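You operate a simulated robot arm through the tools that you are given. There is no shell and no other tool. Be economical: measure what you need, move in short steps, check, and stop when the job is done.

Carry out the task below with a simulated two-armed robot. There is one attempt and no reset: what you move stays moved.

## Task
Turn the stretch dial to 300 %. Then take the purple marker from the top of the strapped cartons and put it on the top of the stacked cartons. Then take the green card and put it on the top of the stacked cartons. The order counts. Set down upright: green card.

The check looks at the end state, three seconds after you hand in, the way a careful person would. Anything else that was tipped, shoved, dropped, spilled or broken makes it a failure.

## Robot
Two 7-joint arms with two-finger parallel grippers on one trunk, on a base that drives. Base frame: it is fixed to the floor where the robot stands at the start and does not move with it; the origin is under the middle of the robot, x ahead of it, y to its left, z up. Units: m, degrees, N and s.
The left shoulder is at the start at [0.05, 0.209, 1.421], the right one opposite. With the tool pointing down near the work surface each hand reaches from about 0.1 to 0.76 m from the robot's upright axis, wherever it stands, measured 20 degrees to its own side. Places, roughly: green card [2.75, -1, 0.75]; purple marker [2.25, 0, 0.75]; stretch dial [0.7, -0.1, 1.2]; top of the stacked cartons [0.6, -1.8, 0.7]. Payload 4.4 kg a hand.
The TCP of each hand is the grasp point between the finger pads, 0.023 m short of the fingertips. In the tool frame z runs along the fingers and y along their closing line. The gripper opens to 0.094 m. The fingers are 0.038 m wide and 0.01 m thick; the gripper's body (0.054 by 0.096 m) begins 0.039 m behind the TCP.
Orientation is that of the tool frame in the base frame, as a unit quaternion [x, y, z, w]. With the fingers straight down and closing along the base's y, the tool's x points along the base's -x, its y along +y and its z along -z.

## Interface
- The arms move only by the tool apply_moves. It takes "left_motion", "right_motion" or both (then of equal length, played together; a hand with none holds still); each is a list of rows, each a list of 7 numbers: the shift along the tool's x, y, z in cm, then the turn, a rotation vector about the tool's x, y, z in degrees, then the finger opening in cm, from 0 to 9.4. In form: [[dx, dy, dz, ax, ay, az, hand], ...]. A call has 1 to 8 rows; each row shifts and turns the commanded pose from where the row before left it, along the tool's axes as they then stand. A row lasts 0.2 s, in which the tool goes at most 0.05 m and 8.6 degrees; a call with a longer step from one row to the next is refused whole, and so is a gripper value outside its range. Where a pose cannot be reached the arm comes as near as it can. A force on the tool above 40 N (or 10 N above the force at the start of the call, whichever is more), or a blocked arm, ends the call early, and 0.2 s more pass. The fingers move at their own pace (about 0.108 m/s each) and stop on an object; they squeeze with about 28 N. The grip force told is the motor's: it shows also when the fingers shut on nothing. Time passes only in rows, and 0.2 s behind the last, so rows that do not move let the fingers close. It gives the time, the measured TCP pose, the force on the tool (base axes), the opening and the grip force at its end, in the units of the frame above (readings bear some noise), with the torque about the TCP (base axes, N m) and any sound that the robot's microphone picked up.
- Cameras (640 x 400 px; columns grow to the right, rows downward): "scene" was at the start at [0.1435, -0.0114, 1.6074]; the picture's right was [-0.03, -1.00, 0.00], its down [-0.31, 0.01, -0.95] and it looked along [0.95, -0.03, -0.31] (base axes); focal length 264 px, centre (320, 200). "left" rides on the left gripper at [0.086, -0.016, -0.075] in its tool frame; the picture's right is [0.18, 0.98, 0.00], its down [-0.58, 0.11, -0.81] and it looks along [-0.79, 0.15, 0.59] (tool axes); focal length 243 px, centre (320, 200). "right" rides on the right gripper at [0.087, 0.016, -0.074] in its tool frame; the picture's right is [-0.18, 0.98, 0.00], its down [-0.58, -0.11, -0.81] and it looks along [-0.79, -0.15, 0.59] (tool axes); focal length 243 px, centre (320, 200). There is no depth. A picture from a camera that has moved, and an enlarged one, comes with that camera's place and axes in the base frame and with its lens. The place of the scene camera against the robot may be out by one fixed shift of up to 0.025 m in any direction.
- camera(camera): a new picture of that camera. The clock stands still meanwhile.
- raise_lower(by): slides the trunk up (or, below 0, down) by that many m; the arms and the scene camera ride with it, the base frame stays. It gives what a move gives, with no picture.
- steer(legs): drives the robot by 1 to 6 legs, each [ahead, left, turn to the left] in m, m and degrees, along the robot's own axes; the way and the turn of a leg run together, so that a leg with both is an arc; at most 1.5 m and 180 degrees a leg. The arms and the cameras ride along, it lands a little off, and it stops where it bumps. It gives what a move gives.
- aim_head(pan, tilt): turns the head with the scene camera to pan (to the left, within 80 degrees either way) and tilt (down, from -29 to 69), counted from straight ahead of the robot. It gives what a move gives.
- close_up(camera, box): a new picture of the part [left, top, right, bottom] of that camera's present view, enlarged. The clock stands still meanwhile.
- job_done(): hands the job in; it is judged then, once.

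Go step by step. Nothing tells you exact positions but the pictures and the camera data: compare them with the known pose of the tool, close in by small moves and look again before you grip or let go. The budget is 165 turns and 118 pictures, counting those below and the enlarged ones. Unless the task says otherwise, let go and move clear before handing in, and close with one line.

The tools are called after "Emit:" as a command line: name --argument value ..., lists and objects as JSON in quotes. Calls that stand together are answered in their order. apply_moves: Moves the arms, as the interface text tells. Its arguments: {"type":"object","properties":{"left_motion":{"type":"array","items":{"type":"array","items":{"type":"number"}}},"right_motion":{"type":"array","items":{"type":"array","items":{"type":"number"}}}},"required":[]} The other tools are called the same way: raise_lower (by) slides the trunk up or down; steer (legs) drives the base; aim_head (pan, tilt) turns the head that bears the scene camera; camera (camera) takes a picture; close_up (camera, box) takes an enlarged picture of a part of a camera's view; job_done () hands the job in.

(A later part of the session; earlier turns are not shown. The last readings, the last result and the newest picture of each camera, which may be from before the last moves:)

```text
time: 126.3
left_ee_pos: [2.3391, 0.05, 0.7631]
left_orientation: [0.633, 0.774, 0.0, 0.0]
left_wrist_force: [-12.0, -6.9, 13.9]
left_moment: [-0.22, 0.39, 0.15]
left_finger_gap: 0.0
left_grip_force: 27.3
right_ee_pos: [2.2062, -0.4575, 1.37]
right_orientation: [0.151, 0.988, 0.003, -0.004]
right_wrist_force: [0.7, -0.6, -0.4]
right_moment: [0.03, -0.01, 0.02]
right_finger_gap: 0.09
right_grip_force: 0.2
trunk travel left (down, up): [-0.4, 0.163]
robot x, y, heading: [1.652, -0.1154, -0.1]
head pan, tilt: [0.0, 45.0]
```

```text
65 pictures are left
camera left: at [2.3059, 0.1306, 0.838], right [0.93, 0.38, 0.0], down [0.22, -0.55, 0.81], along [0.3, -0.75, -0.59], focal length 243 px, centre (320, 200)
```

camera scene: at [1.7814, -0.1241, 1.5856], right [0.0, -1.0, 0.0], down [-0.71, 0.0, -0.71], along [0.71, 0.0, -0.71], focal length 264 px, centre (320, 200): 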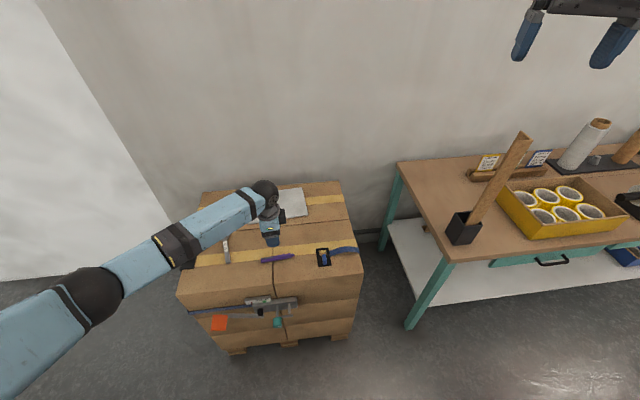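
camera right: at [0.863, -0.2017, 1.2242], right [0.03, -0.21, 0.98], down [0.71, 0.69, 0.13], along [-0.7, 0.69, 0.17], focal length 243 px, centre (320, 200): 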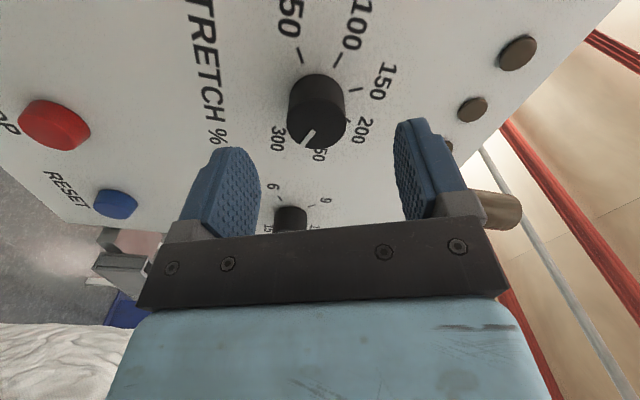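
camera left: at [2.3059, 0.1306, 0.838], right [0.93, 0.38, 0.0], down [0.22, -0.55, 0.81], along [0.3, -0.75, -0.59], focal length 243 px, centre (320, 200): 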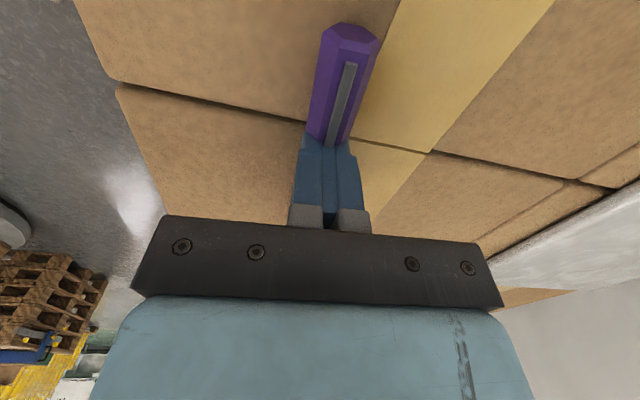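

The fingers closed to zero, so the marker isn't between them. Opening, lifting slightly and looking again with a close-up.

Emit:
apply_moves --left_motion '[[0, 0, -0.3, 0, 0, 0, 4], [0, 0, 0, 0, 0, 0, 6], [0, 0, -3, 0, 0, 0, 6], [0, 0, -3, 0, 0, 0, 6], [0, 0, 0, 0, 0, 0, 6]]'

Emit:
close_up --camera "left" --box '[200, 0, 440, 150]'

Emit:
close_up --camera "scene" --box '[200, 120, 380, 240]'

```text
time: 127.5
left_ee_pos: [2.3418, 0.052, 0.8229]
left_orientation: [0.631, 0.775, -0.002, -0.001]
left_wrist_force: [-0.1, -0.2, 0.7]
left_moment: [-0.01, 0.01, 0.01]
left_finger_gap: 0.0599
left_grip_force: 0.1
right_ee_pos: [2.2107, -0.4563, 1.3685]
right_orientation: [0.152, 0.988, 0.002, -0.006]
right_wrist_force: [-0.6, 0.4, 0.3]
right_moment: [0.01, 0.02, 0.01]
right_finger_gap: 0.09
right_grip_force: 0.0
trunk travel left (down, up): [-0.4, 0.163]
robot x, y, heading: [1.6537, -0.1125, 0.1]
head pan, tilt: [0.0, 45.0]
```

```text
2.67 times, centred on (320, 75) of left
camera zoom: at [2.3084, 0.1326, 0.8972], right [0.93, 0.38, 0.0], down [0.22, -0.55, 0.81], along [0.3, -0.75, -0.59], focal length 647 px, centre (320, 533)
```

zoom: 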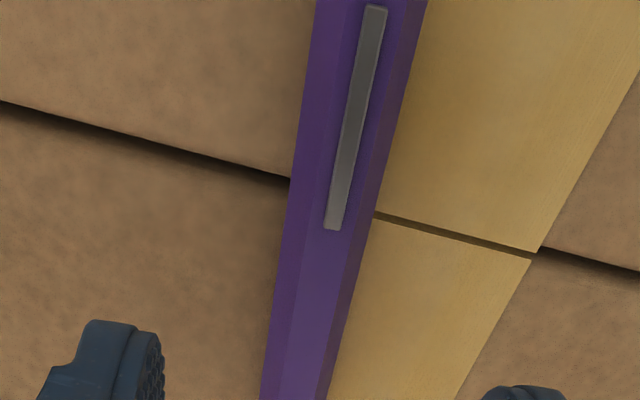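

```text
3.33 times, centred on (290, 180) of scene
camera zoom: at [1.7825, -0.1243, 1.4654], right [0.0, -1.0, 0.0], down [-0.71, 0.0, -0.71], along [0.71, 0.0, -0.71], focal length 880 px, centre (420, 267)
```

zoom: 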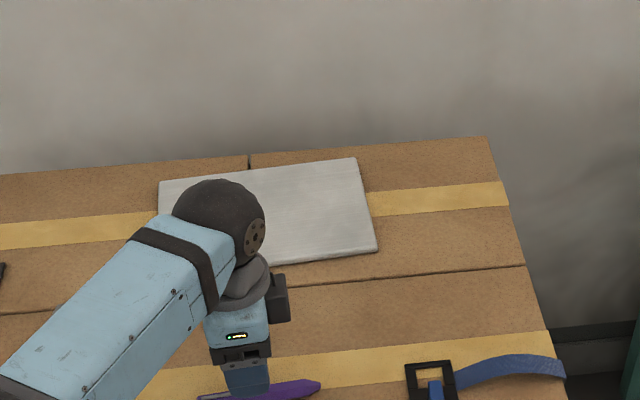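

The surface triangulates to z≈0.738, so the fingers were deep enough, but they seem to have slipped over the marker. I'll retry, centred, closing slowly in steps.

Emit:
apply_moves --left_motion '[[0, 0, 3, 0, 0, 0, 4], [0, 0, 2.6, 0, 0, 0, 3.5], [0, 0, 0, 0, 0, 0, 3.0], [0, 0, 0, 0, 0, 0, 2.5], [0, 0, 0, 0, 0, 0, 2.0], [0, 0, 0, 0, 0, 0, 1.6], [0, 0, 0, 0, 0, 0, 1.2], [0, 0, 0, 0, 0, 0, 1.2]]'

Emit:
close_up --camera "left" --box '[240, 20, 420, 240]'

```text
time: 129.3
left_ee_pos: [2.3409, 0.0507, 0.7662]
left_orientation: [0.632, 0.775, 0.0, 0.0]
left_wrist_force: [-0.7, 0.4, 0.7]
left_moment: [0.0, 0.02, 0.03]
left_finger_gap: 0.0129
left_grip_force: 0.7
right_ee_pos: [2.2088, -0.4562, 1.3688]
right_orientation: [0.152, 0.988, 0.002, -0.006]
right_wrist_force: [-0.5, 0.0, 0.5]
right_moment: [-0.02, 0.0, 0.0]
right_finger_gap: 0.0899
right_grip_force: 0.0
trunk travel left (down, up): [-0.4, 0.163]
robot x, y, heading: [1.6498, -0.1147, -0.1]
head pan, tilt: [0.0, 45.0]
```

```text
1.82 times, centred on (330, 130) of left
camera zoom: at [2.3065, 0.1307, 0.8408], right [0.93, 0.38, 0.0], down [0.22, -0.55, 0.81], along [0.3, -0.75, -0.59], focal length 441 px, centre (302, 327)
```

zoom: 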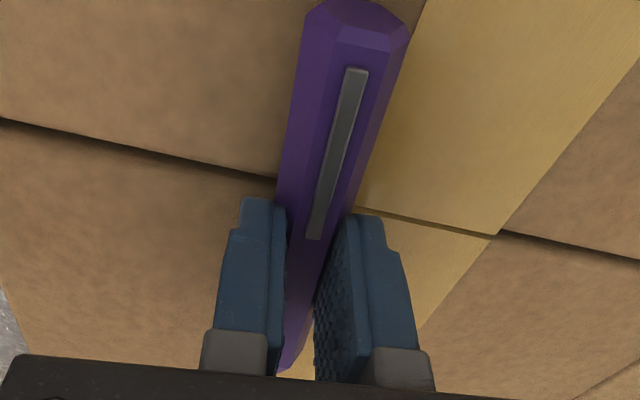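

Now the fingers hug the marker at about 13 mm. Going 2 mm lower and tightening gradually.

Emit:
apply_moves --left_motion '[[0, 0, 0, 0, 0, 0, 1.6], [0, 0, 0.25, 0, 0, 0, 1.6], [0, 0, 0, 0, 0, 0, 1.2], [0, 0, 0, 0, 0, 0, 1.0], [0, 0, 0, 0, 0, 0, 1.0]]'

Emit:
close_up --camera "left" --box '[240, 20, 420, 240]'

```text
time: 130.5
left_ee_pos: [2.3391, 0.0505, 0.7638]
left_orientation: [0.633, 0.775, 0.0, 0.0]
left_wrist_force: [-0.6, 0.7, 0.3]
left_moment: [0.01, 0.01, -0.03]
left_finger_gap: 0.011
left_grip_force: 1.3
right_ee_pos: [2.2101, -0.4565, 1.369]
right_orientation: [0.152, 0.988, 0.002, -0.005]
right_wrist_force: [0.1, -0.2, -0.5]
right_moment: [0.05, 0.02, 0.03]
right_finger_gap: 0.0903
right_grip_force: 0.0
trunk travel left (down, up): [-0.4, 0.163]
robot x, y, heading: [1.6473, -0.1141, 0.1]
head pan, tilt: [0.0, 45.0]
```

```text
1.82 times, centred on (330, 130) of left
camera zoom: at [2.3062, 0.131, 0.8389], right [0.93, 0.38, 0.0], down [0.22, -0.55, 0.81], along [0.3, -0.75, -0.59], focal length 441 px, centre (302, 327)
```

zoom: 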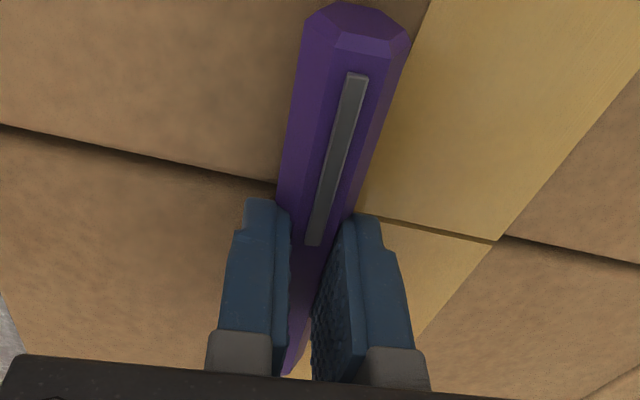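

The marker seems to resist only softly. I'll tighten to 0.5 cm and test by lifting 2 cm.

Emit:
apply_moves --left_motion '[[0, 0, 0, 0, 0, 0, 0.7], [0, 0, 0, 0, 0, 0, 0.5], [0, 0, 0, 0, 0, 0, 0.5], [0, 0, -0.7, 0, 0, 0, 0.5], [0, 0, -0.7, 0, 0, 0, 0.5], [0, 0, -0.7, 0, 0, 0, 0.5]]'

Emit:
close_up --camera "left" --box '[240, 20, 420, 240]'

```text
time: 131.9
left_ee_pos: [2.3397, 0.0529, 0.7851]
left_orientation: [0.632, 0.775, 0.001, 0.0]
left_wrist_force: [1.0, 0.4, -0.2]
left_moment: [-0.01, 0.0, -0.02]
left_finger_gap: 0.0161
left_grip_force: 28.0
right_ee_pos: [2.2087, -0.4551, 1.3688]
right_orientation: [0.152, 0.988, 0.002, -0.005]
right_wrist_force: [0.4, 0.4, 0.2]
right_moment: [0.01, -0.01, 0.01]
right_finger_gap: 0.0902
right_grip_force: 0.1
trunk travel left (down, up): [-0.4, 0.163]
robot x, y, heading: [1.6514, -0.1171, -0.1]
head pan, tilt: [0.0, 45.0]
```

```text
1.82 times, centred on (330, 130) of left
camera zoom: at [2.3067, 0.1329, 0.8601], right [0.93, 0.38, 0.0], down [0.22, -0.55, 0.81], along [0.3, -0.75, -0.59], focal length 441 px, centre (302, 327)
```

zoom: 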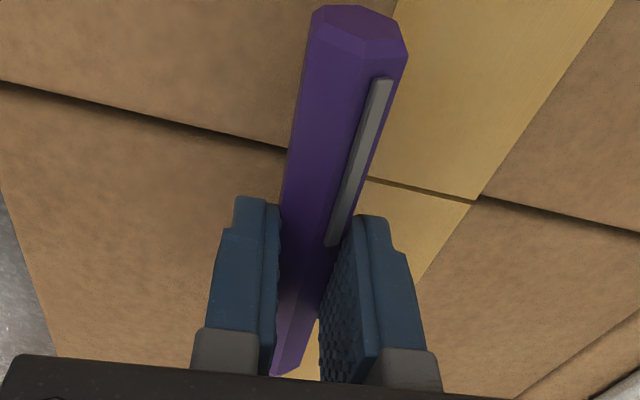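

The marker is held (16 mm, 28 N). Lifting it clear, backing off and turning right to survey the stacked cartons.

Emit:
apply_moves --left_motion '[[0, 0, -4, 0, 0, 0, 0.5], [0, 0, -4, 0, 0, 0, 0.5], [0, 0, -4, 0, 0, 0, 0.5], [0, 0, -4, 0, 0, 0, 0.5], [0, 0, -4, 0, 0, 0, 0.5], [0, -3, -3, 0, 0, 0, 0.5], [0, -3, -3, 0, 0, 0, 0.5], [0, -3, -3, 0, 0, 0, 0.5]]'

Emit:
steer --legs '[[-0.2, 0, 0], [0, 0, -90]]'

Emit:
aim_head --pan -25 --tilt 35

Emit:
camera --camera "scene"

Emit:
camera --camera "left"

```text
time: 133.7
left_ee_pos: [2.2514, 0.0326, 1.0773]
left_orientation: [0.632, 0.775, 0.0, 0.0]
left_wrist_force: [-0.8, -0.1, 0.1]
left_moment: [0.01, -0.04, -0.04]
left_finger_gap: 0.016
left_grip_force: 27.6
right_ee_pos: [2.2094, -0.4559, 1.3698]
right_orientation: [0.152, 0.988, 0.001, -0.005]
right_wrist_force: [-0.3, -1.1, 1.2]
right_moment: [-0.01, -0.06, 0.03]
right_finger_gap: 0.0898
right_grip_force: 0.1
trunk travel left (down, up): [-0.4, 0.163]
robot x, y, heading: [1.6503, -0.1155, 0.0]
head pan, tilt: [0.0, 45.0]
```

```text
time: 139.0
left_ee_pos: [1.619, -0.7109, 1.0765]
left_orientation: [0.993, 0.121, 0.0, 0.0]
left_wrist_force: [-0.9, -0.7, -1.0]
left_moment: [0.02, -0.03, -0.02]
left_finger_gap: 0.0161
left_grip_force: 28.0
right_ee_pos: [1.1304, -0.6882, 1.3681]
right_orientation: [0.794, 0.608, 0.005, -0.003]
right_wrist_force: [-0.5, -0.2, -0.2]
right_moment: [0.0, -0.01, -0.01]
right_finger_gap: 0.09
right_grip_force: 0.0
trunk travel left (down, up): [-0.4, 0.163]
robot x, y, heading: [1.4485, -0.1109, -87.4]
head pan, tilt: [0.0, 45.0]
```

```text
time: 139.9
left_ee_pos: [1.6197, -0.7118, 1.0772]
left_orientation: [0.993, 0.121, 0.0, 0.001]
left_wrist_force: [0.9, 0.3, -1.5]
left_moment: [-0.01, 0.0, -0.01]
left_finger_gap: 0.0161
left_grip_force: 28.2
right_ee_pos: [1.13, -0.6887, 1.3685]
right_orientation: [0.794, 0.609, 0.005, -0.003]
right_wrist_force: [0.7, 0.3, -0.5]
right_moment: [-0.02, -0.02, 0.01]
right_finger_gap: 0.0898
right_grip_force: 0.0
trunk travel left (down, up): [-0.4, 0.163]
robot x, y, heading: [1.4478, -0.1176, -87.9]
head pan, tilt: [-25.0, 35.0]
```

```text
59 pictures are left
camera scene: at [1.3993, -0.2732, 1.4803], right [-0.92, 0.39, 0.0], down [0.22, 0.53, -0.82], along [-0.32, -0.76, -0.57], focal length 264 px, centre (320, 200)
```

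scene: 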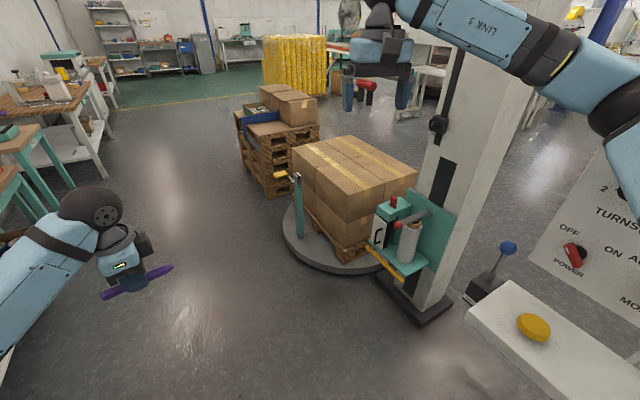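

```text
58 pictures are left
camera left: at [1.7001, -0.6757, 1.152], right [0.42, -0.91, 0.0], down [-0.54, -0.25, 0.81], along [-0.73, -0.33, -0.59], focal length 243 px, centre (320, 200)
```

left: 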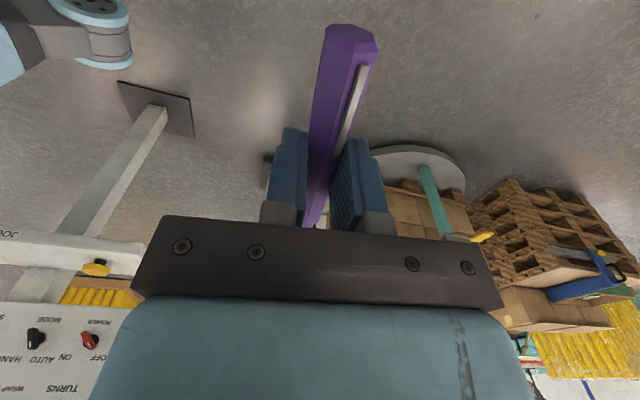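

The stacked cartons are on the turntable, their top spanning roughly x 0.3–0.87 and y −1.35 to −2.0. I'll drive along the aisle and turn to face them from the east.

Emit:
steer --legs '[[0.75, 0, -2], [0.75, 0, 0], [0, 0, -90]]'

Emit:
aim_head --pan 0 --tilt 45

Emit:
camera --camera "scene"

```text
time: 151.4
left_ee_pos: [0.8795, -1.7477, 1.0764]
left_orientation: [0.776, -0.631, 0.0, 0.0]
left_wrist_force: [-0.1, -0.1, -0.8]
left_moment: [-0.01, -0.02, 0.0]
left_finger_gap: 0.0161
left_grip_force: 27.9
right_ee_pos: [0.919, -1.2594, 1.3684]
right_orientation: [0.989, -0.15, 0.006, 0.002]
right_wrist_force: [0.2, 0.7, -0.7]
right_moment: [0.0, 0.0, 0.04]
right_finger_gap: 0.0898
right_grip_force: 0.0
trunk travel left (down, up): [-0.4, 0.163]
robot x, y, heading: [1.4807, -1.6012, -179.8]
head pan, tilt: [-25.0, 35.0]
```

```text
time: 152.3
left_ee_pos: [0.8789, -1.7469, 1.0765]
left_orientation: [0.776, -0.631, 0.0, 0.0]
left_wrist_force: [0.2, 0.0, -0.3]
left_moment: [0.03, 0.0, -0.03]
left_finger_gap: 0.0159
left_grip_force: 27.9
right_ee_pos: [0.9197, -1.2597, 1.3678]
right_orientation: [0.989, -0.151, 0.006, 0.002]
right_wrist_force: [0.1, 0.3, 1.0]
right_moment: [0.02, 0.01, 0.02]
right_finger_gap: 0.09
right_grip_force: 0.1
trunk travel left (down, up): [-0.4, 0.163]
robot x, y, heading: [1.4778, -1.597, -179.7]
head pan, tilt: [0.0, 45.0]
```

```text
57 pictures are left
camera scene: at [1.3136, -1.6061, 1.4655], right [0.0, 1.0, 0.0], down [0.71, 0.0, -0.71], along [-0.71, 0.0, -0.71], focal length 264 px, centre (320, 200)
```

scene: 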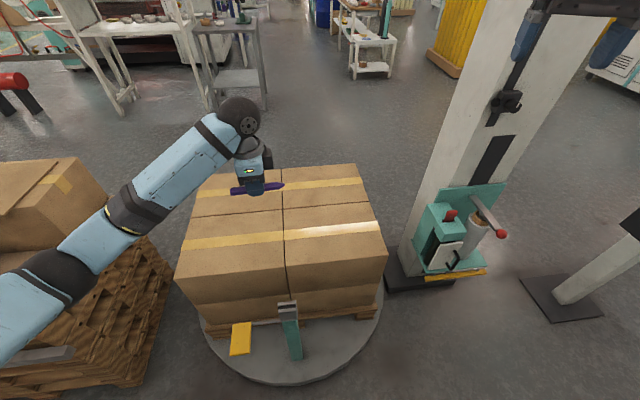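

I'm in front of the stack; its top spans about x 0.4–0.85. I'll bring the marker over (0.78,-1.78) and down to z≈0.86, then check the height with the hand camera.

Emit:
apply_moves --left_motion '[[0.24, 2.1, 0, 0, 0, 0, 0.5], [0.24, 2.1, 2, 0, 0, 0, 0.5], [0.24, 2.1, 4, 0, 0, 0, 0.5], [0.24, 2.1, 4, 0, 0, 0, 0.5], [0.24, 2.1, 4, 0, 0, 0, 0.5], [0, 0, 0, 0, 0, 0, 0.5]]'

Emit:
camera --camera "left"

Emit:
apply_moves --left_motion '[[0, 0, 3, 0, 0, 0, 0.5], [0, 0, 3, 0, 0, 0, 0.5], [0, 0, 2, 0, 0, 0, 0.5], [0, 0, 0, 0, 0, 0, 0.5]]'

Emit:
camera --camera "left"

```text
time: 153.7
left_ee_pos: [0.7731, -1.7797, 0.9354]
left_orientation: [0.776, -0.631, -0.001, 0.0]
left_wrist_force: [0.3, 0.6, 0.5]
left_moment: [-0.02, -0.02, -0.02]
left_finger_gap: 0.016
left_grip_force: 28.5
right_ee_pos: [0.9201, -1.2589, 1.3688]
right_orientation: [0.989, -0.15, 0.005, 0.001]
right_wrist_force: [0.0, 0.9, -0.8]
right_moment: [-0.02, 0.02, 0.02]
right_finger_gap: 0.09
right_grip_force: 0.1
trunk travel left (down, up): [-0.4, 0.163]
robot x, y, heading: [1.4773, -1.5996, -179.7]
head pan, tilt: [0.0, 45.0]
```

```text
56 pictures are left
camera left: at [0.8071, -1.8613, 1.0099], right [-0.92, -0.38, 0.0], down [-0.23, 0.55, 0.81], along [-0.31, 0.75, -0.59], focal length 243 px, centre (320, 200)
```

left: 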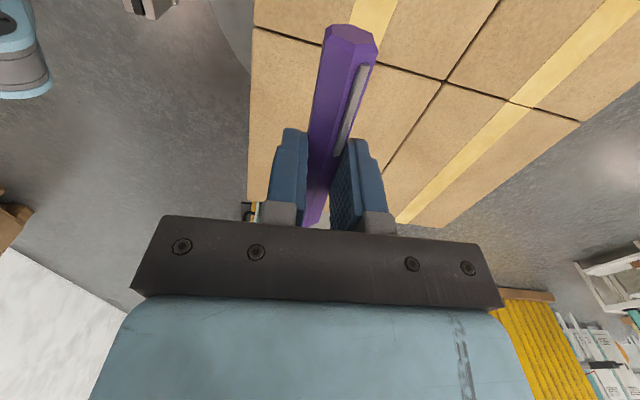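

```text
time: 154.7
left_ee_pos: [0.776, -1.7797, 0.8588]
left_orientation: [0.776, -0.631, -0.001, 0.0]
left_wrist_force: [-0.6, 0.1, 0.0]
left_moment: [0.0, 0.0, -0.01]
left_finger_gap: 0.0158
left_grip_force: 27.6
right_ee_pos: [0.9187, -1.2593, 1.3684]
right_orientation: [0.989, -0.15, 0.006, 0.001]
right_wrist_force: [-1.0, 0.4, 0.3]
right_moment: [-0.02, 0.02, 0.02]
right_finger_gap: 0.0903
right_grip_force: 0.1
trunk travel left (down, up): [-0.4, 0.163]
robot x, y, heading: [1.4794, -1.5946, -179.9]
head pan, tilt: [0.0, 45.0]
```

```text
55 pictures are left
camera left: at [0.8096, -1.8613, 0.9332], right [-0.92, -0.38, 0.0], down [-0.23, 0.55, 0.81], along [-0.31, 0.75, -0.59], focal length 243 px, centre (320, 200)
```

left: 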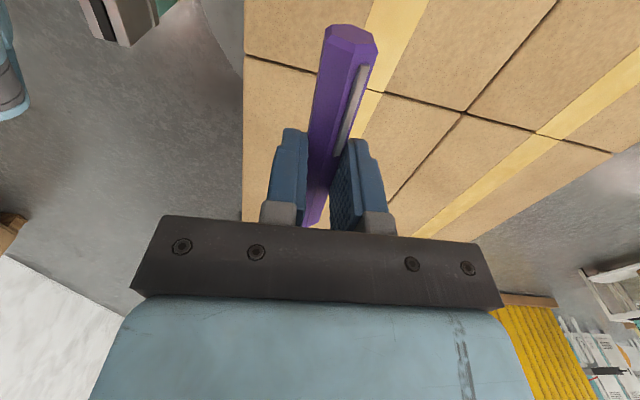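

The carton top triangulates to z≈0.688. Lowering to z≈0.735, then feeling down in small steps.

Emit:
apply_moves --left_motion '[[0, 0, 3, 0, 0, 0, 0.5], [0, 0, 3, 0, 0, 0, 0.5], [0, 0, 3, 0, 0, 0, 0.5], [0, 0, 2.5, 0, 0, 0, 0.5], [0, 0, 0, 0, 0, 0, 0.5]]'

Emit:
camera --camera "left"

```text
time: 155.9
left_ee_pos: [0.7787, -1.7796, 0.741]
left_orientation: [0.776, -0.631, -0.001, 0.0]
left_wrist_force: [-0.5, -0.9, -0.2]
left_moment: [-0.03, 0.01, 0.01]
left_finger_gap: 0.0159
left_grip_force: 28.6
right_ee_pos: [0.9185, -1.2593, 1.3692]
right_orientation: [0.989, -0.151, 0.005, 0.001]
right_wrist_force: [0.3, -0.3, 0.9]
right_moment: [-0.06, 0.03, -0.01]
right_finger_gap: 0.09
right_grip_force: 0.1
trunk travel left (down, up): [-0.4, 0.163]
robot x, y, heading: [1.48, -1.5965, -179.9]
head pan, tilt: [0.0, 45.0]
```

```text
54 pictures are left
camera left: at [0.8127, -1.8616, 0.816], right [-0.92, -0.38, 0.0], down [-0.23, 0.55, 0.81], along [-0.31, 0.75, -0.59], focal length 243 px, centre (320, 200)
```

left: 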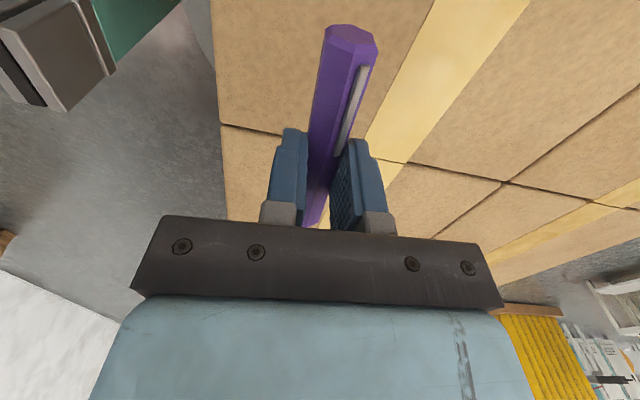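

Emit:
apply_moves --left_motion '[[0, 0, 0.8, 0, 0, 0, 0.5], [0, 0, 0.6, 0, 0, 0, 0.5], [0, 0, 0.5, 0, 0, 0, 0.5], [0, 0, 0.4, 0, 0, 0, 0.5], [0, 0, 0.4, 0, 0, 0, 0.5], [0, 0, 0.4, 0, 0, 0, 0.5], [0, 0, 0.4, 0, 0, 0, 0.5]]'

Emit:
close_up --camera "left" --box '[200, 0, 440, 240]'

```text
time: 157.5
left_ee_pos: [0.7786, -1.7807, 0.706]
left_orientation: [0.776, -0.631, 0.0, 0.0]
left_wrist_force: [0.3, 0.8, 0.7]
left_moment: [0.02, -0.01, 0.0]
left_finger_gap: 0.016
left_grip_force: 28.1
right_ee_pos: [0.9199, -1.2591, 1.3684]
right_orientation: [0.989, -0.15, 0.006, 0.002]
right_wrist_force: [0.3, -0.2, -0.9]
right_moment: [0.03, 0.01, -0.01]
right_finger_gap: 0.0899
right_grip_force: 0.0
trunk travel left (down, up): [-0.4, 0.163]
robot x, y, heading: [1.4752, -1.5957, -180.0]
head pan, tilt: [0.0, 45.0]
```

```text
1.67 times, centred on (320, 120) of left
camera zoom: at [0.8119, -1.8623, 0.7813], right [-0.92, -0.38, 0.0], down [-0.23, 0.55, 0.81], along [-0.31, 0.75, -0.59], focal length 404 px, centre (320, 333)
```

zoom: 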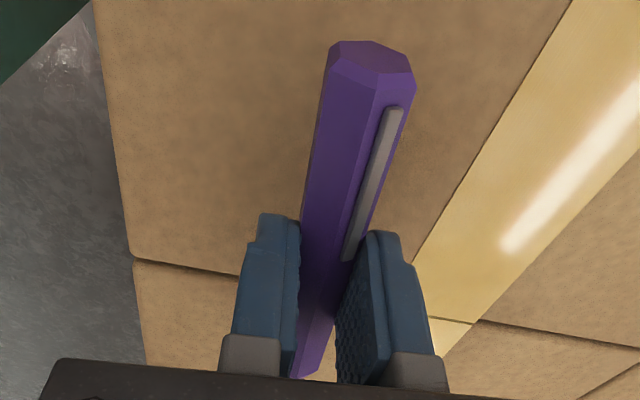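

No contact yet; continuing in 2–3 mm steps.

Emit:
apply_moves --left_motion '[[0, 0, 0.3, 0, 0, 0, 0.5], [0, 0, 0.3, 0, 0, 0, 0.5], [0, 0, 0.2, 0, 0, 0, 0.5]]'

Emit:
apply_moves --left_motion '[[0, 0, 0.2, 0, 0, 0, 0.5], [0, 0, 0.2, 0, 0, 0, 0.5]]'

```text
time: 158.3
left_ee_pos: [0.7783, -1.7795, 0.6994]
left_orientation: [0.776, -0.631, 0.0, 0.0]
left_wrist_force: [-0.5, 0.5, -0.6]
left_moment: [-0.01, 0.02, -0.01]
left_finger_gap: 0.0157
left_grip_force: 28.1
right_ee_pos: [0.9193, -1.2594, 1.368]
right_orientation: [0.989, -0.149, 0.005, 0.002]
right_wrist_force: [-0.6, -0.3, 0.3]
right_moment: [-0.01, 0.02, -0.01]
right_finger_gap: 0.0903
right_grip_force: 0.0
trunk travel left (down, up): [-0.4, 0.163]
robot x, y, heading: [1.4821, -1.5986, -179.7]
head pan, tilt: [0.0, 45.0]
```

```text
time: 158.9
left_ee_pos: [0.7778, -1.7796, 0.695]
left_orientation: [0.776, -0.631, 0.0, 0.0]
left_wrist_force: [-0.2, -0.4, 0.0]
left_moment: [-0.03, -0.03, 0.0]
left_finger_gap: 0.0159
left_grip_force: 27.9
right_ee_pos: [0.9186, -1.2587, 1.3677]
right_orientation: [0.989, -0.15, 0.005, 0.002]
right_wrist_force: [0.0, 0.2, 0.1]
right_moment: [0.0, -0.03, -0.03]
right_finger_gap: 0.0899
right_grip_force: 0.0
trunk travel left (down, up): [-0.4, 0.163]
robot x, y, heading: [1.4802, -1.5972, -179.5]
head pan, tilt: [0.0, 45.0]
```

Emit:
apply_moves --left_motion '[[0, 0, 0.2, 0, 0, 0, 0.5], [0, 0, 0.2, 0, 0, 0, 0.5], [0, 0, 0.2, 0, 0, 0, 0.5]]'

Emit:
close_up --camera "left" --box '[200, 0, 440, 240]'

```text
time: 159.7
left_ee_pos: [0.7782, -1.7804, 0.6901]
left_orientation: [0.776, -0.631, -0.001, 0.0]
left_wrist_force: [0.2, 0.5, -0.5]
left_moment: [0.0, -0.03, -0.01]
left_finger_gap: 0.0161
left_grip_force: 27.8
right_ee_pos: [0.9203, -1.2593, 1.3698]
right_orientation: [0.989, -0.151, 0.007, 0.002]
right_wrist_force: [-0.9, -0.4, -0.5]
right_moment: [0.01, 0.02, -0.02]
right_finger_gap: 0.0902
right_grip_force: 0.1
trunk travel left (down, up): [-0.4, 0.163]
robot x, y, heading: [1.4767, -1.5978, -180.1]
head pan, tilt: [0.0, 45.0]
```

```text
1.67 times, centred on (320, 120) of left
camera zoom: at [0.8112, -1.8625, 0.7641], right [-0.92, -0.38, 0.0], down [-0.23, 0.55, 0.81], along [-0.31, 0.75, -0.59], focal length 404 px, centre (320, 333)
```

zoom: 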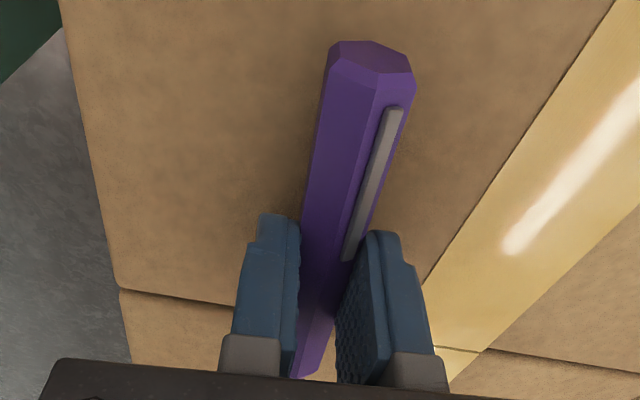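

Long-baseline triangulation now gives the surface at z≈0.653, so contact is expected near TCP 0.680.

Emit:
apply_moves --left_motion '[[0, 0, 0.4, 0, 0, 0, 0.5], [0, 0, 0.2, 0, 0, 0, 0.5], [0, 0, 0.2, 0, 0, 0, 0.5]]'

Emit:
apply_moves --left_motion '[[0, 0, 0.2, 0, 0, 0, 0.5], [0, 0, 0.1, 0, 0, 0, 0.5]]'

```text
time: 160.5
left_ee_pos: [0.7774, -1.7804, 0.6826]
left_orientation: [0.776, -0.631, -0.001, 0.0]
left_wrist_force: [0.2, -0.6, 6.0]
left_moment: [-0.11, 0.01, 0.02]
left_finger_gap: 0.0163
left_grip_force: 28.7
right_ee_pos: [0.9191, -1.2596, 1.3691]
right_orientation: [0.989, -0.15, 0.005, 0.002]
right_wrist_force: [0.2, 0.0, 1.3]
right_moment: [-0.01, 0.0, 0.02]
right_finger_gap: 0.0897
right_grip_force: 0.1
trunk travel left (down, up): [-0.4, 0.163]
robot x, y, heading: [1.4799, -1.6015, -179.9]
head pan, tilt: [0.0, 45.0]
```

```text
time: 161.1
left_ee_pos: [0.7774, -1.7804, 0.6819]
left_orientation: [0.776, -0.631, -0.001, 0.002]
left_wrist_force: [6.6, -0.5, 23.5]
left_moment: [-0.29, -0.2, 0.03]
left_finger_gap: 0.016
left_grip_force: 28.7
right_ee_pos: [0.9222, -1.2583, 1.3701]
right_orientation: [0.989, -0.149, 0.004, 0.003]
right_wrist_force: [0.1, 1.0, 0.6]
right_moment: [0.02, 0.02, -0.01]
right_finger_gap: 0.0897
right_grip_force: 0.0
trunk travel left (down, up): [-0.4, 0.163]
robot x, y, heading: [1.479, -1.596, -179.6]
head pan, tilt: [0.0, 45.0]
```

Contact is felt at TCP 0.682. Easing up 2 mm and opening slowly, then rising.

Emit:
apply_moves --left_motion '[[0, 0, -0.25, 0, 0, 0, 0.5], [0, 0, 0, 0, 0, 0, 1.8], [0, 0, 0, 0, 0, 0, 2.4], [0, 0, 0, 0, 0, 0, 3.2], [0, 0, -1, 0, 0, 0, 3.2], [0, 0, -3, 0, 0, 0, 4], [0, 0, -4, 0, 0, 0, 4], [0, 0, 0, 0, 0, 0, 4]]'

Emit:
camera --camera "left"

```text
time: 162.9
left_ee_pos: [0.7774, -1.7807, 0.7609]
left_orientation: [0.776, -0.63, 0.001, -0.001]
left_wrist_force: [0.1, 0.1, 0.4]
left_moment: [0.01, 0.01, -0.04]
left_finger_gap: 0.0398
left_grip_force: 0.1
right_ee_pos: [0.9199, -1.2575, 1.3692]
right_orientation: [0.989, -0.15, 0.006, 0.002]
right_wrist_force: [0.0, -0.1, -0.3]
right_moment: [0.0, -0.01, -0.01]
right_finger_gap: 0.09
right_grip_force: 0.0
trunk travel left (down, up): [-0.4, 0.163]
robot x, y, heading: [1.4815, -1.5977, -179.7]
head pan, tilt: [0.0, 45.0]
```

```text
51 pictures are left
camera left: at [0.8118, -1.8627, 0.8365], right [-0.92, -0.38, 0.0], down [-0.23, 0.55, 0.81], along [-0.31, 0.75, -0.59], focal length 243 px, centre (320, 200)
```

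left: 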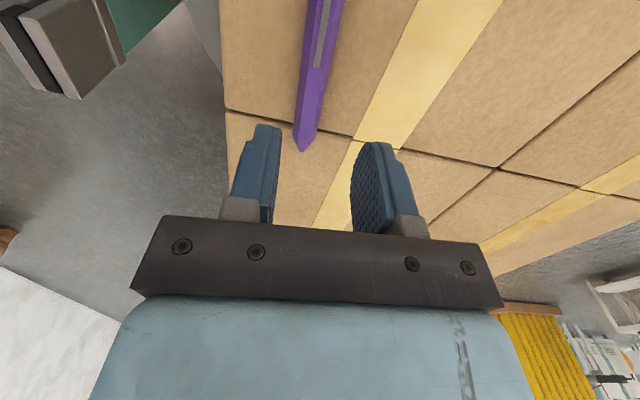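

The marker is lying on the stacked cartons. Lifting and tucking the left hand, raising the trunk, then turning round to go to the card table.

Emit:
apply_moves --left_motion '[[0, 0, -4.9, 0, 0, 0, 6], [0, 0, -4.9, 0, 0, 0, 6], [0, 0, -4.9, 0, 0, 0, 6], [0, -3, -3.9, 0, 0, 0, 6], [0, -3, -3.9, 0, 0, 0, 6], [0, -3, -3.9, 0, 0, 0, 6], [0, -3, -3.9, 0, 0, 0, 6], [0, -3, -3.9, 0, 0, 0, 6]]'

Emit:
raise_lower --by 0.12

Emit:
camera --camera "scene"

Emit:
steer --legs '[[-0.12, 0, 0], [0, 0, -90], [0, 0, -90]]'

Emit:
aim_head --pan 25 --tilt 30

Emit:
camera --camera "scene"

```text
time: 164.7
left_ee_pos: [0.9241, -1.7465, 1.1028]
left_orientation: [0.776, -0.63, 0.0, 0.001]
left_wrist_force: [-0.2, 0.4, 0.5]
left_moment: [0.0, -0.01, 0.02]
left_finger_gap: 0.0601
left_grip_force: 0.0
right_ee_pos: [0.9203, -1.2596, 1.3691]
right_orientation: [0.989, -0.151, 0.004, 0.002]
right_wrist_force: [-0.7, -0.2, 0.3]
right_moment: [0.02, 0.01, 0.02]
right_finger_gap: 0.09
right_grip_force: 0.0
trunk travel left (down, up): [-0.4, 0.163]
robot x, y, heading: [1.48, -1.5965, -179.9]
head pan, tilt: [0.0, 45.0]
```

```text
time: 166.2
left_ee_pos: [0.9233, -1.7478, 1.2204]
left_orientation: [0.776, -0.631, 0.0, 0.0]
left_wrist_force: [-0.1, 0.7, -0.3]
left_moment: [0.03, 0.03, 0.0]
left_finger_gap: 0.06
left_grip_force: 0.0
right_ee_pos: [0.919, -1.2581, 1.4883]
right_orientation: [0.989, -0.15, 0.007, 0.002]
right_wrist_force: [0.1, 0.2, 0.0]
right_moment: [0.02, 0.01, 0.0]
right_finger_gap: 0.0899
right_grip_force: 0.1
trunk travel left (down, up): [-0.52, 0.043]
robot x, y, heading: [1.4817, -1.5972, -179.5]
head pan, tilt: [0.0, 45.0]
```

```text
50 pictures are left
camera scene: at [1.3135, -1.6061, 1.5854], right [0.0, 1.0, 0.0], down [0.71, 0.0, -0.71], along [-0.71, 0.0, -0.71], focal length 264 px, centre (320, 200)
```

scene: 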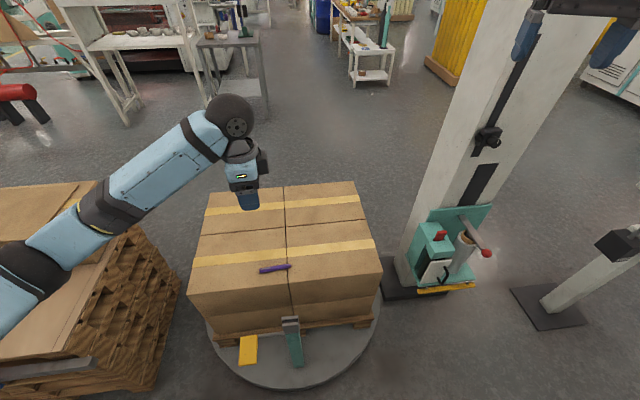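

```text
time: 175.0
left_ee_pos: [2.1456, -1.4201, 1.2217]
left_orientation: [0.612, 0.791, -0.001, 0.0]
left_wrist_force: [-0.8, 1.4, -0.3]
left_moment: [0.01, -0.02, 0.03]
left_finger_gap: 0.0601
left_grip_force: 0.0
right_ee_pos: [2.175, -1.906, 1.4876]
right_orientation: [0.125, 0.992, 0.002, -0.006]
right_wrist_force: [0.9, -0.5, -0.9]
right_moment: [-0.02, -0.04, -0.02]
right_finger_gap: 0.0897
right_grip_force: 0.0
trunk travel left (down, up): [-0.52, 0.043]
robot x, y, heading: [1.5984, -1.5959, 2.8]
head pan, tilt: [0.0, 45.0]
```

```text
time: 175.9
left_ee_pos: [2.1452, -1.4195, 1.2212]
left_orientation: [0.611, 0.791, 0.0, -0.001]
left_wrist_force: [-0.7, 0.4, 0.2]
left_moment: [0.02, 0.01, -0.02]
left_finger_gap: 0.0599
left_grip_force: 0.1
right_ee_pos: [2.1741, -1.9065, 1.4895]
right_orientation: [0.126, 0.992, 0.002, -0.007]
right_wrist_force: [-0.1, 0.1, 0.0]
right_moment: [0.0, 0.03, 0.0]
right_finger_gap: 0.0902
right_grip_force: 0.1
trunk travel left (down, up): [-0.52, 0.043]
robot x, y, heading: [1.5984, -1.5975, 3.1]
head pan, tilt: [25.0, 30.0]
```

```text
49 pictures are left
camera scene: at [1.7279, -1.5595, 1.6081], right [0.47, -0.88, 0.0], down [-0.44, -0.23, -0.87], along [0.76, 0.41, -0.5], focal length 264 px, centre (320, 200)
```

scene: 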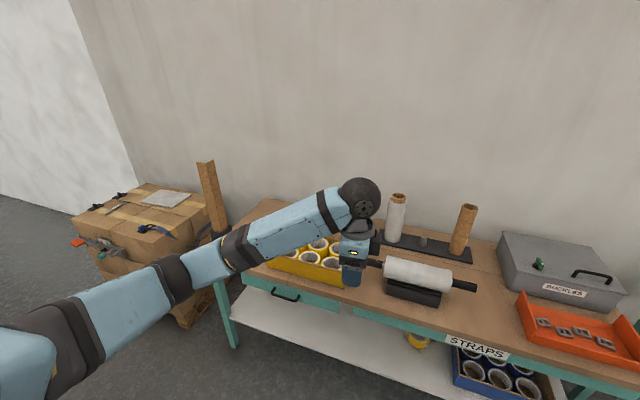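

I'll lift and tuck the left hand further so it clears the tall corner post, then strafe to face the card rack.

Emit:
apply_moves --left_motion '[[0, -3, -2.6, 0, 0, 0, 6], [0, -3, -2.6, 0, 0, 0, 6], [0, -3, -2.6, 0, 0, 0, 6], [0, -3, -2.6, 0, 0, 0, 6], [0, -3, -2.6, 0, 0, 0, 6]]'

Emit:
steer --legs '[[0, 0.6, -3]]'

Emit:
aim_head --pan 0 --tilt 35

Emit:
camera --camera "scene"

```text
time: 177.1
left_ee_pos: [2.0009, -1.4602, 1.3523]
left_orientation: [0.612, 0.791, 0.0, 0.0]
left_wrist_force: [0.1, -0.2, 0.6]
left_moment: [0.02, 0.01, 0.04]
left_finger_gap: 0.0599
left_grip_force: 0.0
right_ee_pos: [2.1745, -1.9078, 1.4884]
right_orientation: [0.127, 0.992, 0.003, -0.005]
right_wrist_force: [0.0, 0.5, -0.2]
right_moment: [0.01, -0.04, -0.04]
right_finger_gap: 0.0902
right_grip_force: 0.1
trunk travel left (down, up): [-0.52, 0.043]
robot x, y, heading: [1.6003, -1.5966, 3.1]
head pan, tilt: [25.0, 30.0]
```

```text
time: 182.8
left_ee_pos: [1.9982, -0.88, 1.353]
left_orientation: [0.635, 0.773, 0.0, 0.001]
left_wrist_force: [0.2, -0.3, 0.1]
left_moment: [-0.01, -0.04, -0.01]
left_finger_gap: 0.06
left_grip_force: 0.0
right_ee_pos: [2.1415, -1.3378, 1.4885]
right_orientation: [0.155, 0.988, 0.002, -0.006]
right_wrist_force: [-0.1, -0.1, 0.2]
right_moment: [0.05, 0.0, -0.03]
right_finger_gap: 0.0901
right_grip_force: 0.1
trunk travel left (down, up): [-0.52, 0.043]
robot x, y, heading: [1.5865, -0.9953, -0.4]
head pan, tilt: [25.0, 30.0]
```

```text
time: 183.7
left_ee_pos: [1.9982, -0.879, 1.3525]
left_orientation: [0.635, 0.772, 0.0, 0.0]
left_wrist_force: [-0.2, -0.7, -0.1]
left_moment: [0.03, -0.01, -0.01]
left_finger_gap: 0.0599
left_grip_force: 0.0
right_ee_pos: [2.1422, -1.3364, 1.4881]
right_orientation: [0.155, 0.988, 0.001, -0.006]
right_wrist_force: [0.4, -0.2, -0.4]
right_moment: [0.01, 0.02, 0.01]
right_finger_gap: 0.0901
right_grip_force: 0.1
trunk travel left (down, up): [-0.52, 0.043]
robot x, y, heading: [1.5831, -0.9958, -0.2]
head pan, tilt: [0.0, 35.0]
```

```text
48 pictures are left
camera scene: at [1.723, -1.0028, 1.6004], right [-0.01, -1.0, 0.0], down [-0.57, 0.0, -0.82], along [0.82, -0.01, -0.57], focal length 264 px, centre (320, 200)
```

scene: 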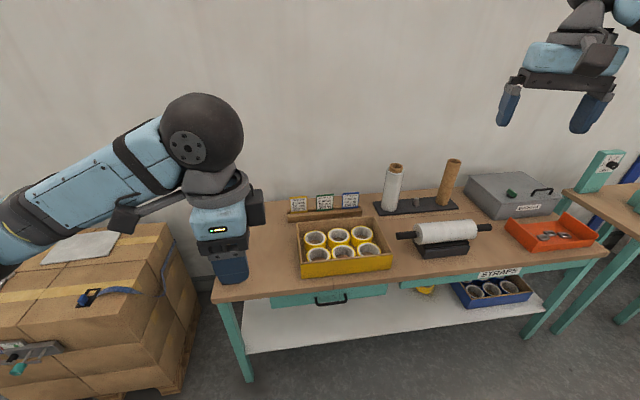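

Emit:
close_up --camera "scene" --box '[270, 175, 390, 250]'

```text
5.33 times, centred on (330, 212) of scene
camera zoom: at [1.723, -1.0028, 1.6004], right [-0.01, -1.0, 0.0], down [-0.57, 0.0, -0.82], along [0.82, -0.01, -0.57], focal length 1409 px, centre (267, 133)
```

zoom: 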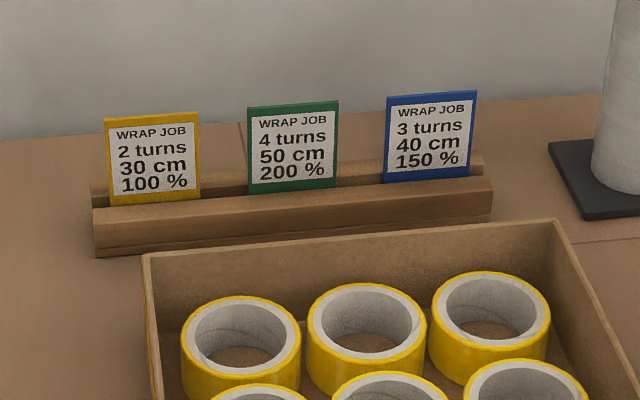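

The green card stands in the wooden rack at about (2.86,-1.04), which is a long reach over the table. I'll look straight down to see how far the base extends, and check the table front.

Emit:
aim_head --pan 0 --tilt 69

Emit:
camera --camera "scene"

```text
time: 184.7
left_ee_pos: [1.9971, -0.8795, 1.3528]
left_orientation: [0.636, 0.772, 0.0, 0.0]
left_wrist_force: [-0.7, -0.5, 0.6]
left_moment: [0.0, 0.01, 0.0]
left_finger_gap: 0.0599
left_grip_force: 0.1
right_ee_pos: [2.1413, -1.3372, 1.4883]
right_orientation: [0.156, 0.988, 0.001, -0.006]
right_wrist_force: [-0.5, -0.5, -0.4]
right_moment: [0.0, -0.01, -0.05]
right_finger_gap: 0.0901
right_grip_force: 0.0
trunk travel left (down, up): [-0.52, 0.043]
robot x, y, heading: [1.5864, -0.9902, -0.9]
head pan, tilt: [0.0, 68.8]
```

```text
46 pictures are left
camera scene: at [1.691, -1.0027, 1.5567], right [-0.01, -1.0, 0.0], down [-0.93, 0.01, -0.36], along [0.36, 0.0, -0.93], focal length 264 px, centre (320, 200)
```

scene: 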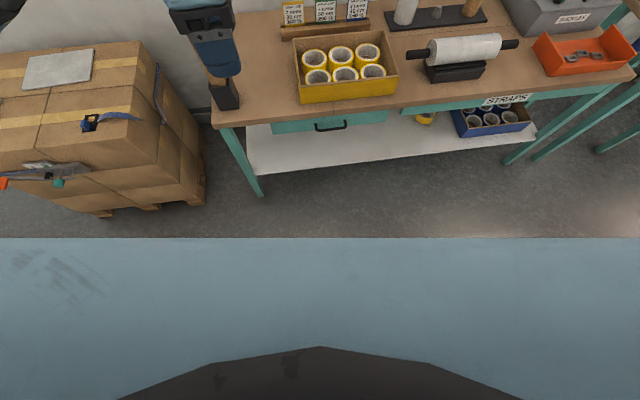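

Emit:
camera --camera "left"

```text
45 pictures are left
camera left: at [1.9651, -0.7984, 1.4274], right [0.93, 0.37, 0.0], down [0.22, -0.55, 0.81], along [0.3, -0.75, -0.59], focal length 243 px, centre (320, 200)
```

left: 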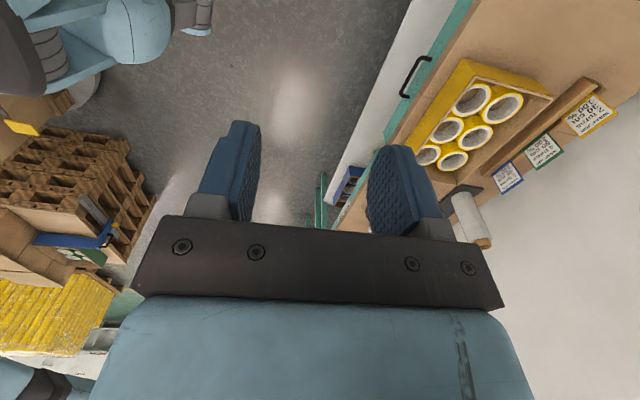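

Best approach: stand side-on to the table (facing +y) so the right shoulder is close to the card and the left arm stays clear. Turning left and moving alongside, stopping short of the edge first.

Emit:
steer --legs '[[0, 0, 91], [-0.2, -0.3, 0]]'

Emit:
aim_head --pan -75 --tilt 50

Emit:
camera --camera "scene"

Emit:
camera --camera "right"

```text
time: 191.8
left_ee_pos: [1.771, -0.7823, 1.3518]
left_orientation: [-0.095, 0.995, 0.0, 0.0]
left_wrist_force: [0.2, 0.4, 0.0]
left_moment: [0.0, 0.0, -0.02]
left_finger_gap: 0.0601
left_grip_force: 0.0
right_ee_pos: [2.2298, -0.6418, 1.4898]
right_orientation: [-0.586, 0.81, -0.003, -0.006]
right_wrist_force: [0.2, -0.8, 1.2]
right_moment: [0.02, -0.03, 0.04]
right_finger_gap: 0.0898
right_grip_force: 0.1
trunk travel left (down, up): [-0.52, 0.043]
robot x, y, heading: [1.8811, -1.1976, 88.8]
head pan, tilt: [0.0, 68.8]
```

```text
time: 193.2
left_ee_pos: [1.7709, -0.7838, 1.3532]
left_orientation: [-0.095, 0.996, 0.0, 0.0]
left_wrist_force: [-0.1, 0.7, 0.0]
left_moment: [0.01, -0.02, -0.02]
left_finger_gap: 0.0601
left_grip_force: 0.0
right_ee_pos: [2.2299, -0.6411, 1.4884]
right_orientation: [-0.586, 0.81, -0.003, -0.005]
right_wrist_force: [-0.5, 0.3, 0.3]
right_moment: [0.01, 0.01, -0.02]
right_finger_gap: 0.09
right_grip_force: 0.0
trunk travel left (down, up): [-0.52, 0.043]
robot x, y, heading: [1.8838, -1.1987, 89.2]
head pan, tilt: [-75.0, 50.0]
```

```text
44 pictures are left
camera scene: at [1.9407, -1.1185, 1.5786], right [0.25, -0.97, 0.0], down [-0.74, -0.19, -0.64], along [0.62, 0.16, -0.77], focal length 264 px, centre (320, 200)
```

scene: 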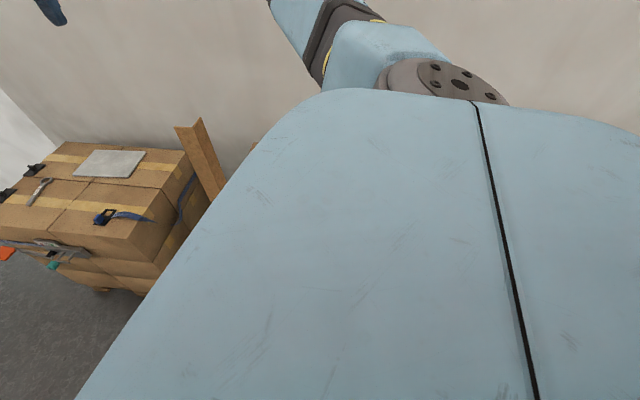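

```text
43 pictures are left
camera right: at [2.187, -0.7175, 1.5654], right [-0.88, 0.48, 0.0], down [0.29, 0.53, 0.8], along [0.39, 0.7, -0.6], focal length 243 px, centre (320, 200)
```

right: 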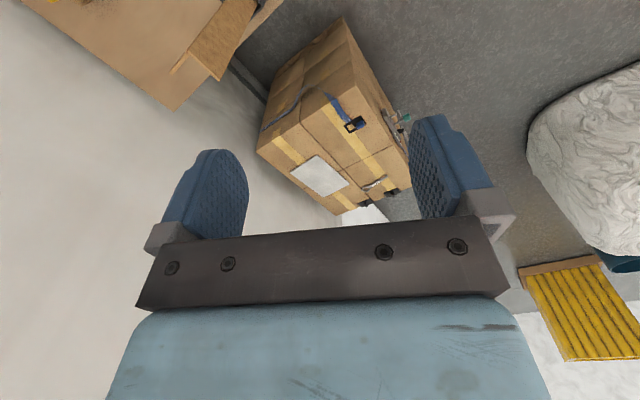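

Strafing the last 10 cm; then I'll turn the right gripper so it closes along the cards' thickness and move it high over the rack.

Emit:
steer --legs '[[0, -0.1, 1]]'

Emit:
apply_moves --right_motion '[[0, 0, 0, 0, 0, -8.5, 9], [0, 0, 0, 0, 0, -8.5, 9], [0, 0, 0, 0, 0, -8.5, 9], [3.3, -3.4, 0, 0, 0, 0, 9], [3.3, -3.4, 0, 0, 0, 0, 9], [3.3, -3.4, 0, 0, 0, 0, 9], [3.3, -3.4, 0, 0, 0, 0, 9], [3.3, -3.4, 0, 0, 0, 0, 9]]'

Emit:
apply_moves --right_motion '[[3.3, -3.4, 0, 0, 0, 0, 9], [3.3, -3.4, 0, 0, 0, 0, 9], [3.3, -3.4, 0, 0, 0, 0, 9], [3.3, -3.4, 1, 0, 0, 0, 9], [3.3, -3.4, 1, 0, 0, 0, 9], [3.3, -3.4, 1, 0, 0, 0, 9], [0, 0, 0, 0, 0, 0, 9]]'

Emit:
camera --camera "right"

```text
time: 194.8
left_ee_pos: [1.8605, -0.7856, 1.3527]
left_orientation: [-0.106, 0.994, 0.0, 0.0]
left_wrist_force: [-0.1, 0.0, -0.3]
left_moment: [0.01, -0.02, -0.02]
left_finger_gap: 0.0603
left_grip_force: 0.0
right_ee_pos: [2.3162, -0.6347, 1.4886]
right_orientation: [-0.596, 0.803, -0.002, -0.005]
right_wrist_force: [0.4, 0.7, -0.1]
right_moment: [-0.02, -0.01, -0.01]
right_finger_gap: 0.09
right_grip_force: 0.0
trunk travel left (down, up): [-0.52, 0.043]
robot x, y, heading: [1.9827, -1.1967, 90.2]
head pan, tilt: [-75.0, 50.0]
```

```text
time: 196.6
left_ee_pos: [1.8635, -0.787, 1.3525]
left_orientation: [-0.105, 0.995, 0.001, -0.001]
left_wrist_force: [-0.6, -0.1, -0.2]
left_moment: [0.02, 0.01, -0.01]
left_finger_gap: 0.0599
left_grip_force: 0.0
right_ee_pos: [2.5148, -0.7737, 1.4889]
right_orientation: [0.759, -0.651, 0.001, 0.005]
right_wrist_force: [0.0, 0.3, -0.7]
right_moment: [0.01, 0.03, -0.05]
right_finger_gap: 0.0902
right_grip_force: 0.0
trunk travel left (down, up): [-0.52, 0.043]
robot x, y, heading: [1.9821, -1.1943, 90.5]
head pan, tilt: [-75.0, 50.0]
```

```text
time: 198.2
left_ee_pos: [1.8626, -0.7861, 1.3521]
left_orientation: [-0.106, 0.994, 0.0, -0.002]
left_wrist_force: [0.0, 0.1, 0.1]
left_moment: [-0.01, -0.03, 0.03]
left_finger_gap: 0.0599
left_grip_force: 0.1
right_ee_pos: [2.6069, -0.7687, 1.4703]
right_orientation: [0.758, -0.653, 0.0, 0.005]
right_wrist_force: [0.2, -0.4, 0.7]
right_moment: [0.0, 0.01, -0.01]
right_finger_gap: 0.0898
right_grip_force: 0.1
right hand out of reach, approached as far as the arm can: row 1, 2, 3, 4, 5, 6
trunk travel left (down, up): [-0.52, 0.043]
robot x, y, heading: [1.9849, -1.1942, 90.5]
head pan, tilt: [-75.0, 50.0]
```

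```text
42 pictures are left
camera right: at [2.6025, -0.8552, 1.5463], right [-1.0, 0.04, 0.01], down [0.03, 0.6, 0.8], along [0.03, 0.8, -0.6], focal length 243 px, centre (320, 200)
```

right: 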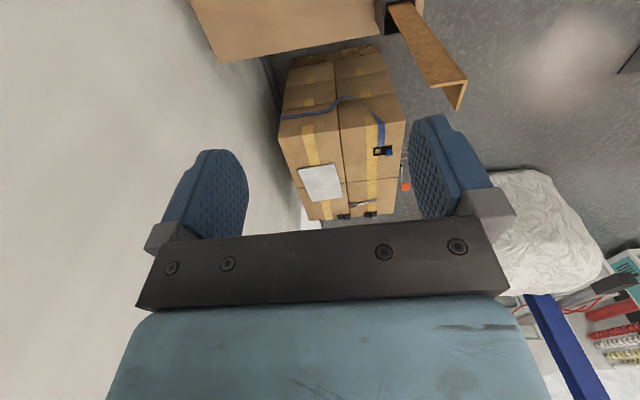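

The arm limits out at this height and bearing; I'll bring the hand in along −y and lower, which should be easier for it.

Emit:
apply_moves --right_motion '[[4, 0, 2.5, 0, 0, 0, 9], [4, 0, 2.5, 0, 0, 0, 9], [4, 0, 2.5, 0, 0, 0, 9], [4, 0, 2.5, 0, 0, 0, 9], [4, 0, 2.5, 0, 0, 0, 9], [4, 0, 2.5, 0, 0, 0, 9], [0, 0, 0, 0, 0, 0, 9]]'

Emit:
camera --camera "right"

```text
time: 199.8
left_ee_pos: [1.8623, -0.7866, 1.3521]
left_orientation: [-0.105, 0.995, 0.0, 0.0]
left_wrist_force: [0.1, 0.3, -0.3]
left_moment: [0.0, 0.02, 0.02]
left_finger_gap: 0.0601
left_grip_force: 0.0
right_ee_pos: [2.591, -0.8638, 1.3817]
right_orientation: [0.758, -0.652, 0.001, 0.006]
right_wrist_force: [1.0, 0.3, -0.5]
right_moment: [0.02, 0.01, -0.02]
right_finger_gap: 0.0898
right_grip_force: 0.0
right hand out of reach, approached as far as the arm can: row 1, 3, 4, 5, 6
trunk travel left (down, up): [-0.52, 0.043]
robot x, y, heading: [1.9815, -1.1981, 90.8]
head pan, tilt: [-75.0, 50.0]
```

```text
41 pictures are left
camera right: at [2.5881, -0.9513, 1.458], right [-1.0, 0.04, 0.01], down [0.03, 0.6, 0.8], along [0.03, 0.8, -0.6], focal length 243 px, centre (320, 200)
```

right: 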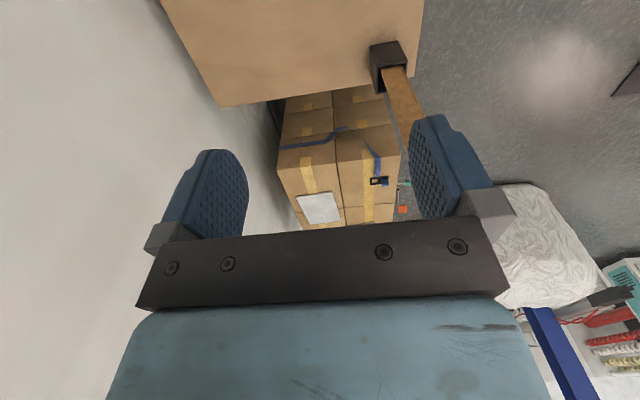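

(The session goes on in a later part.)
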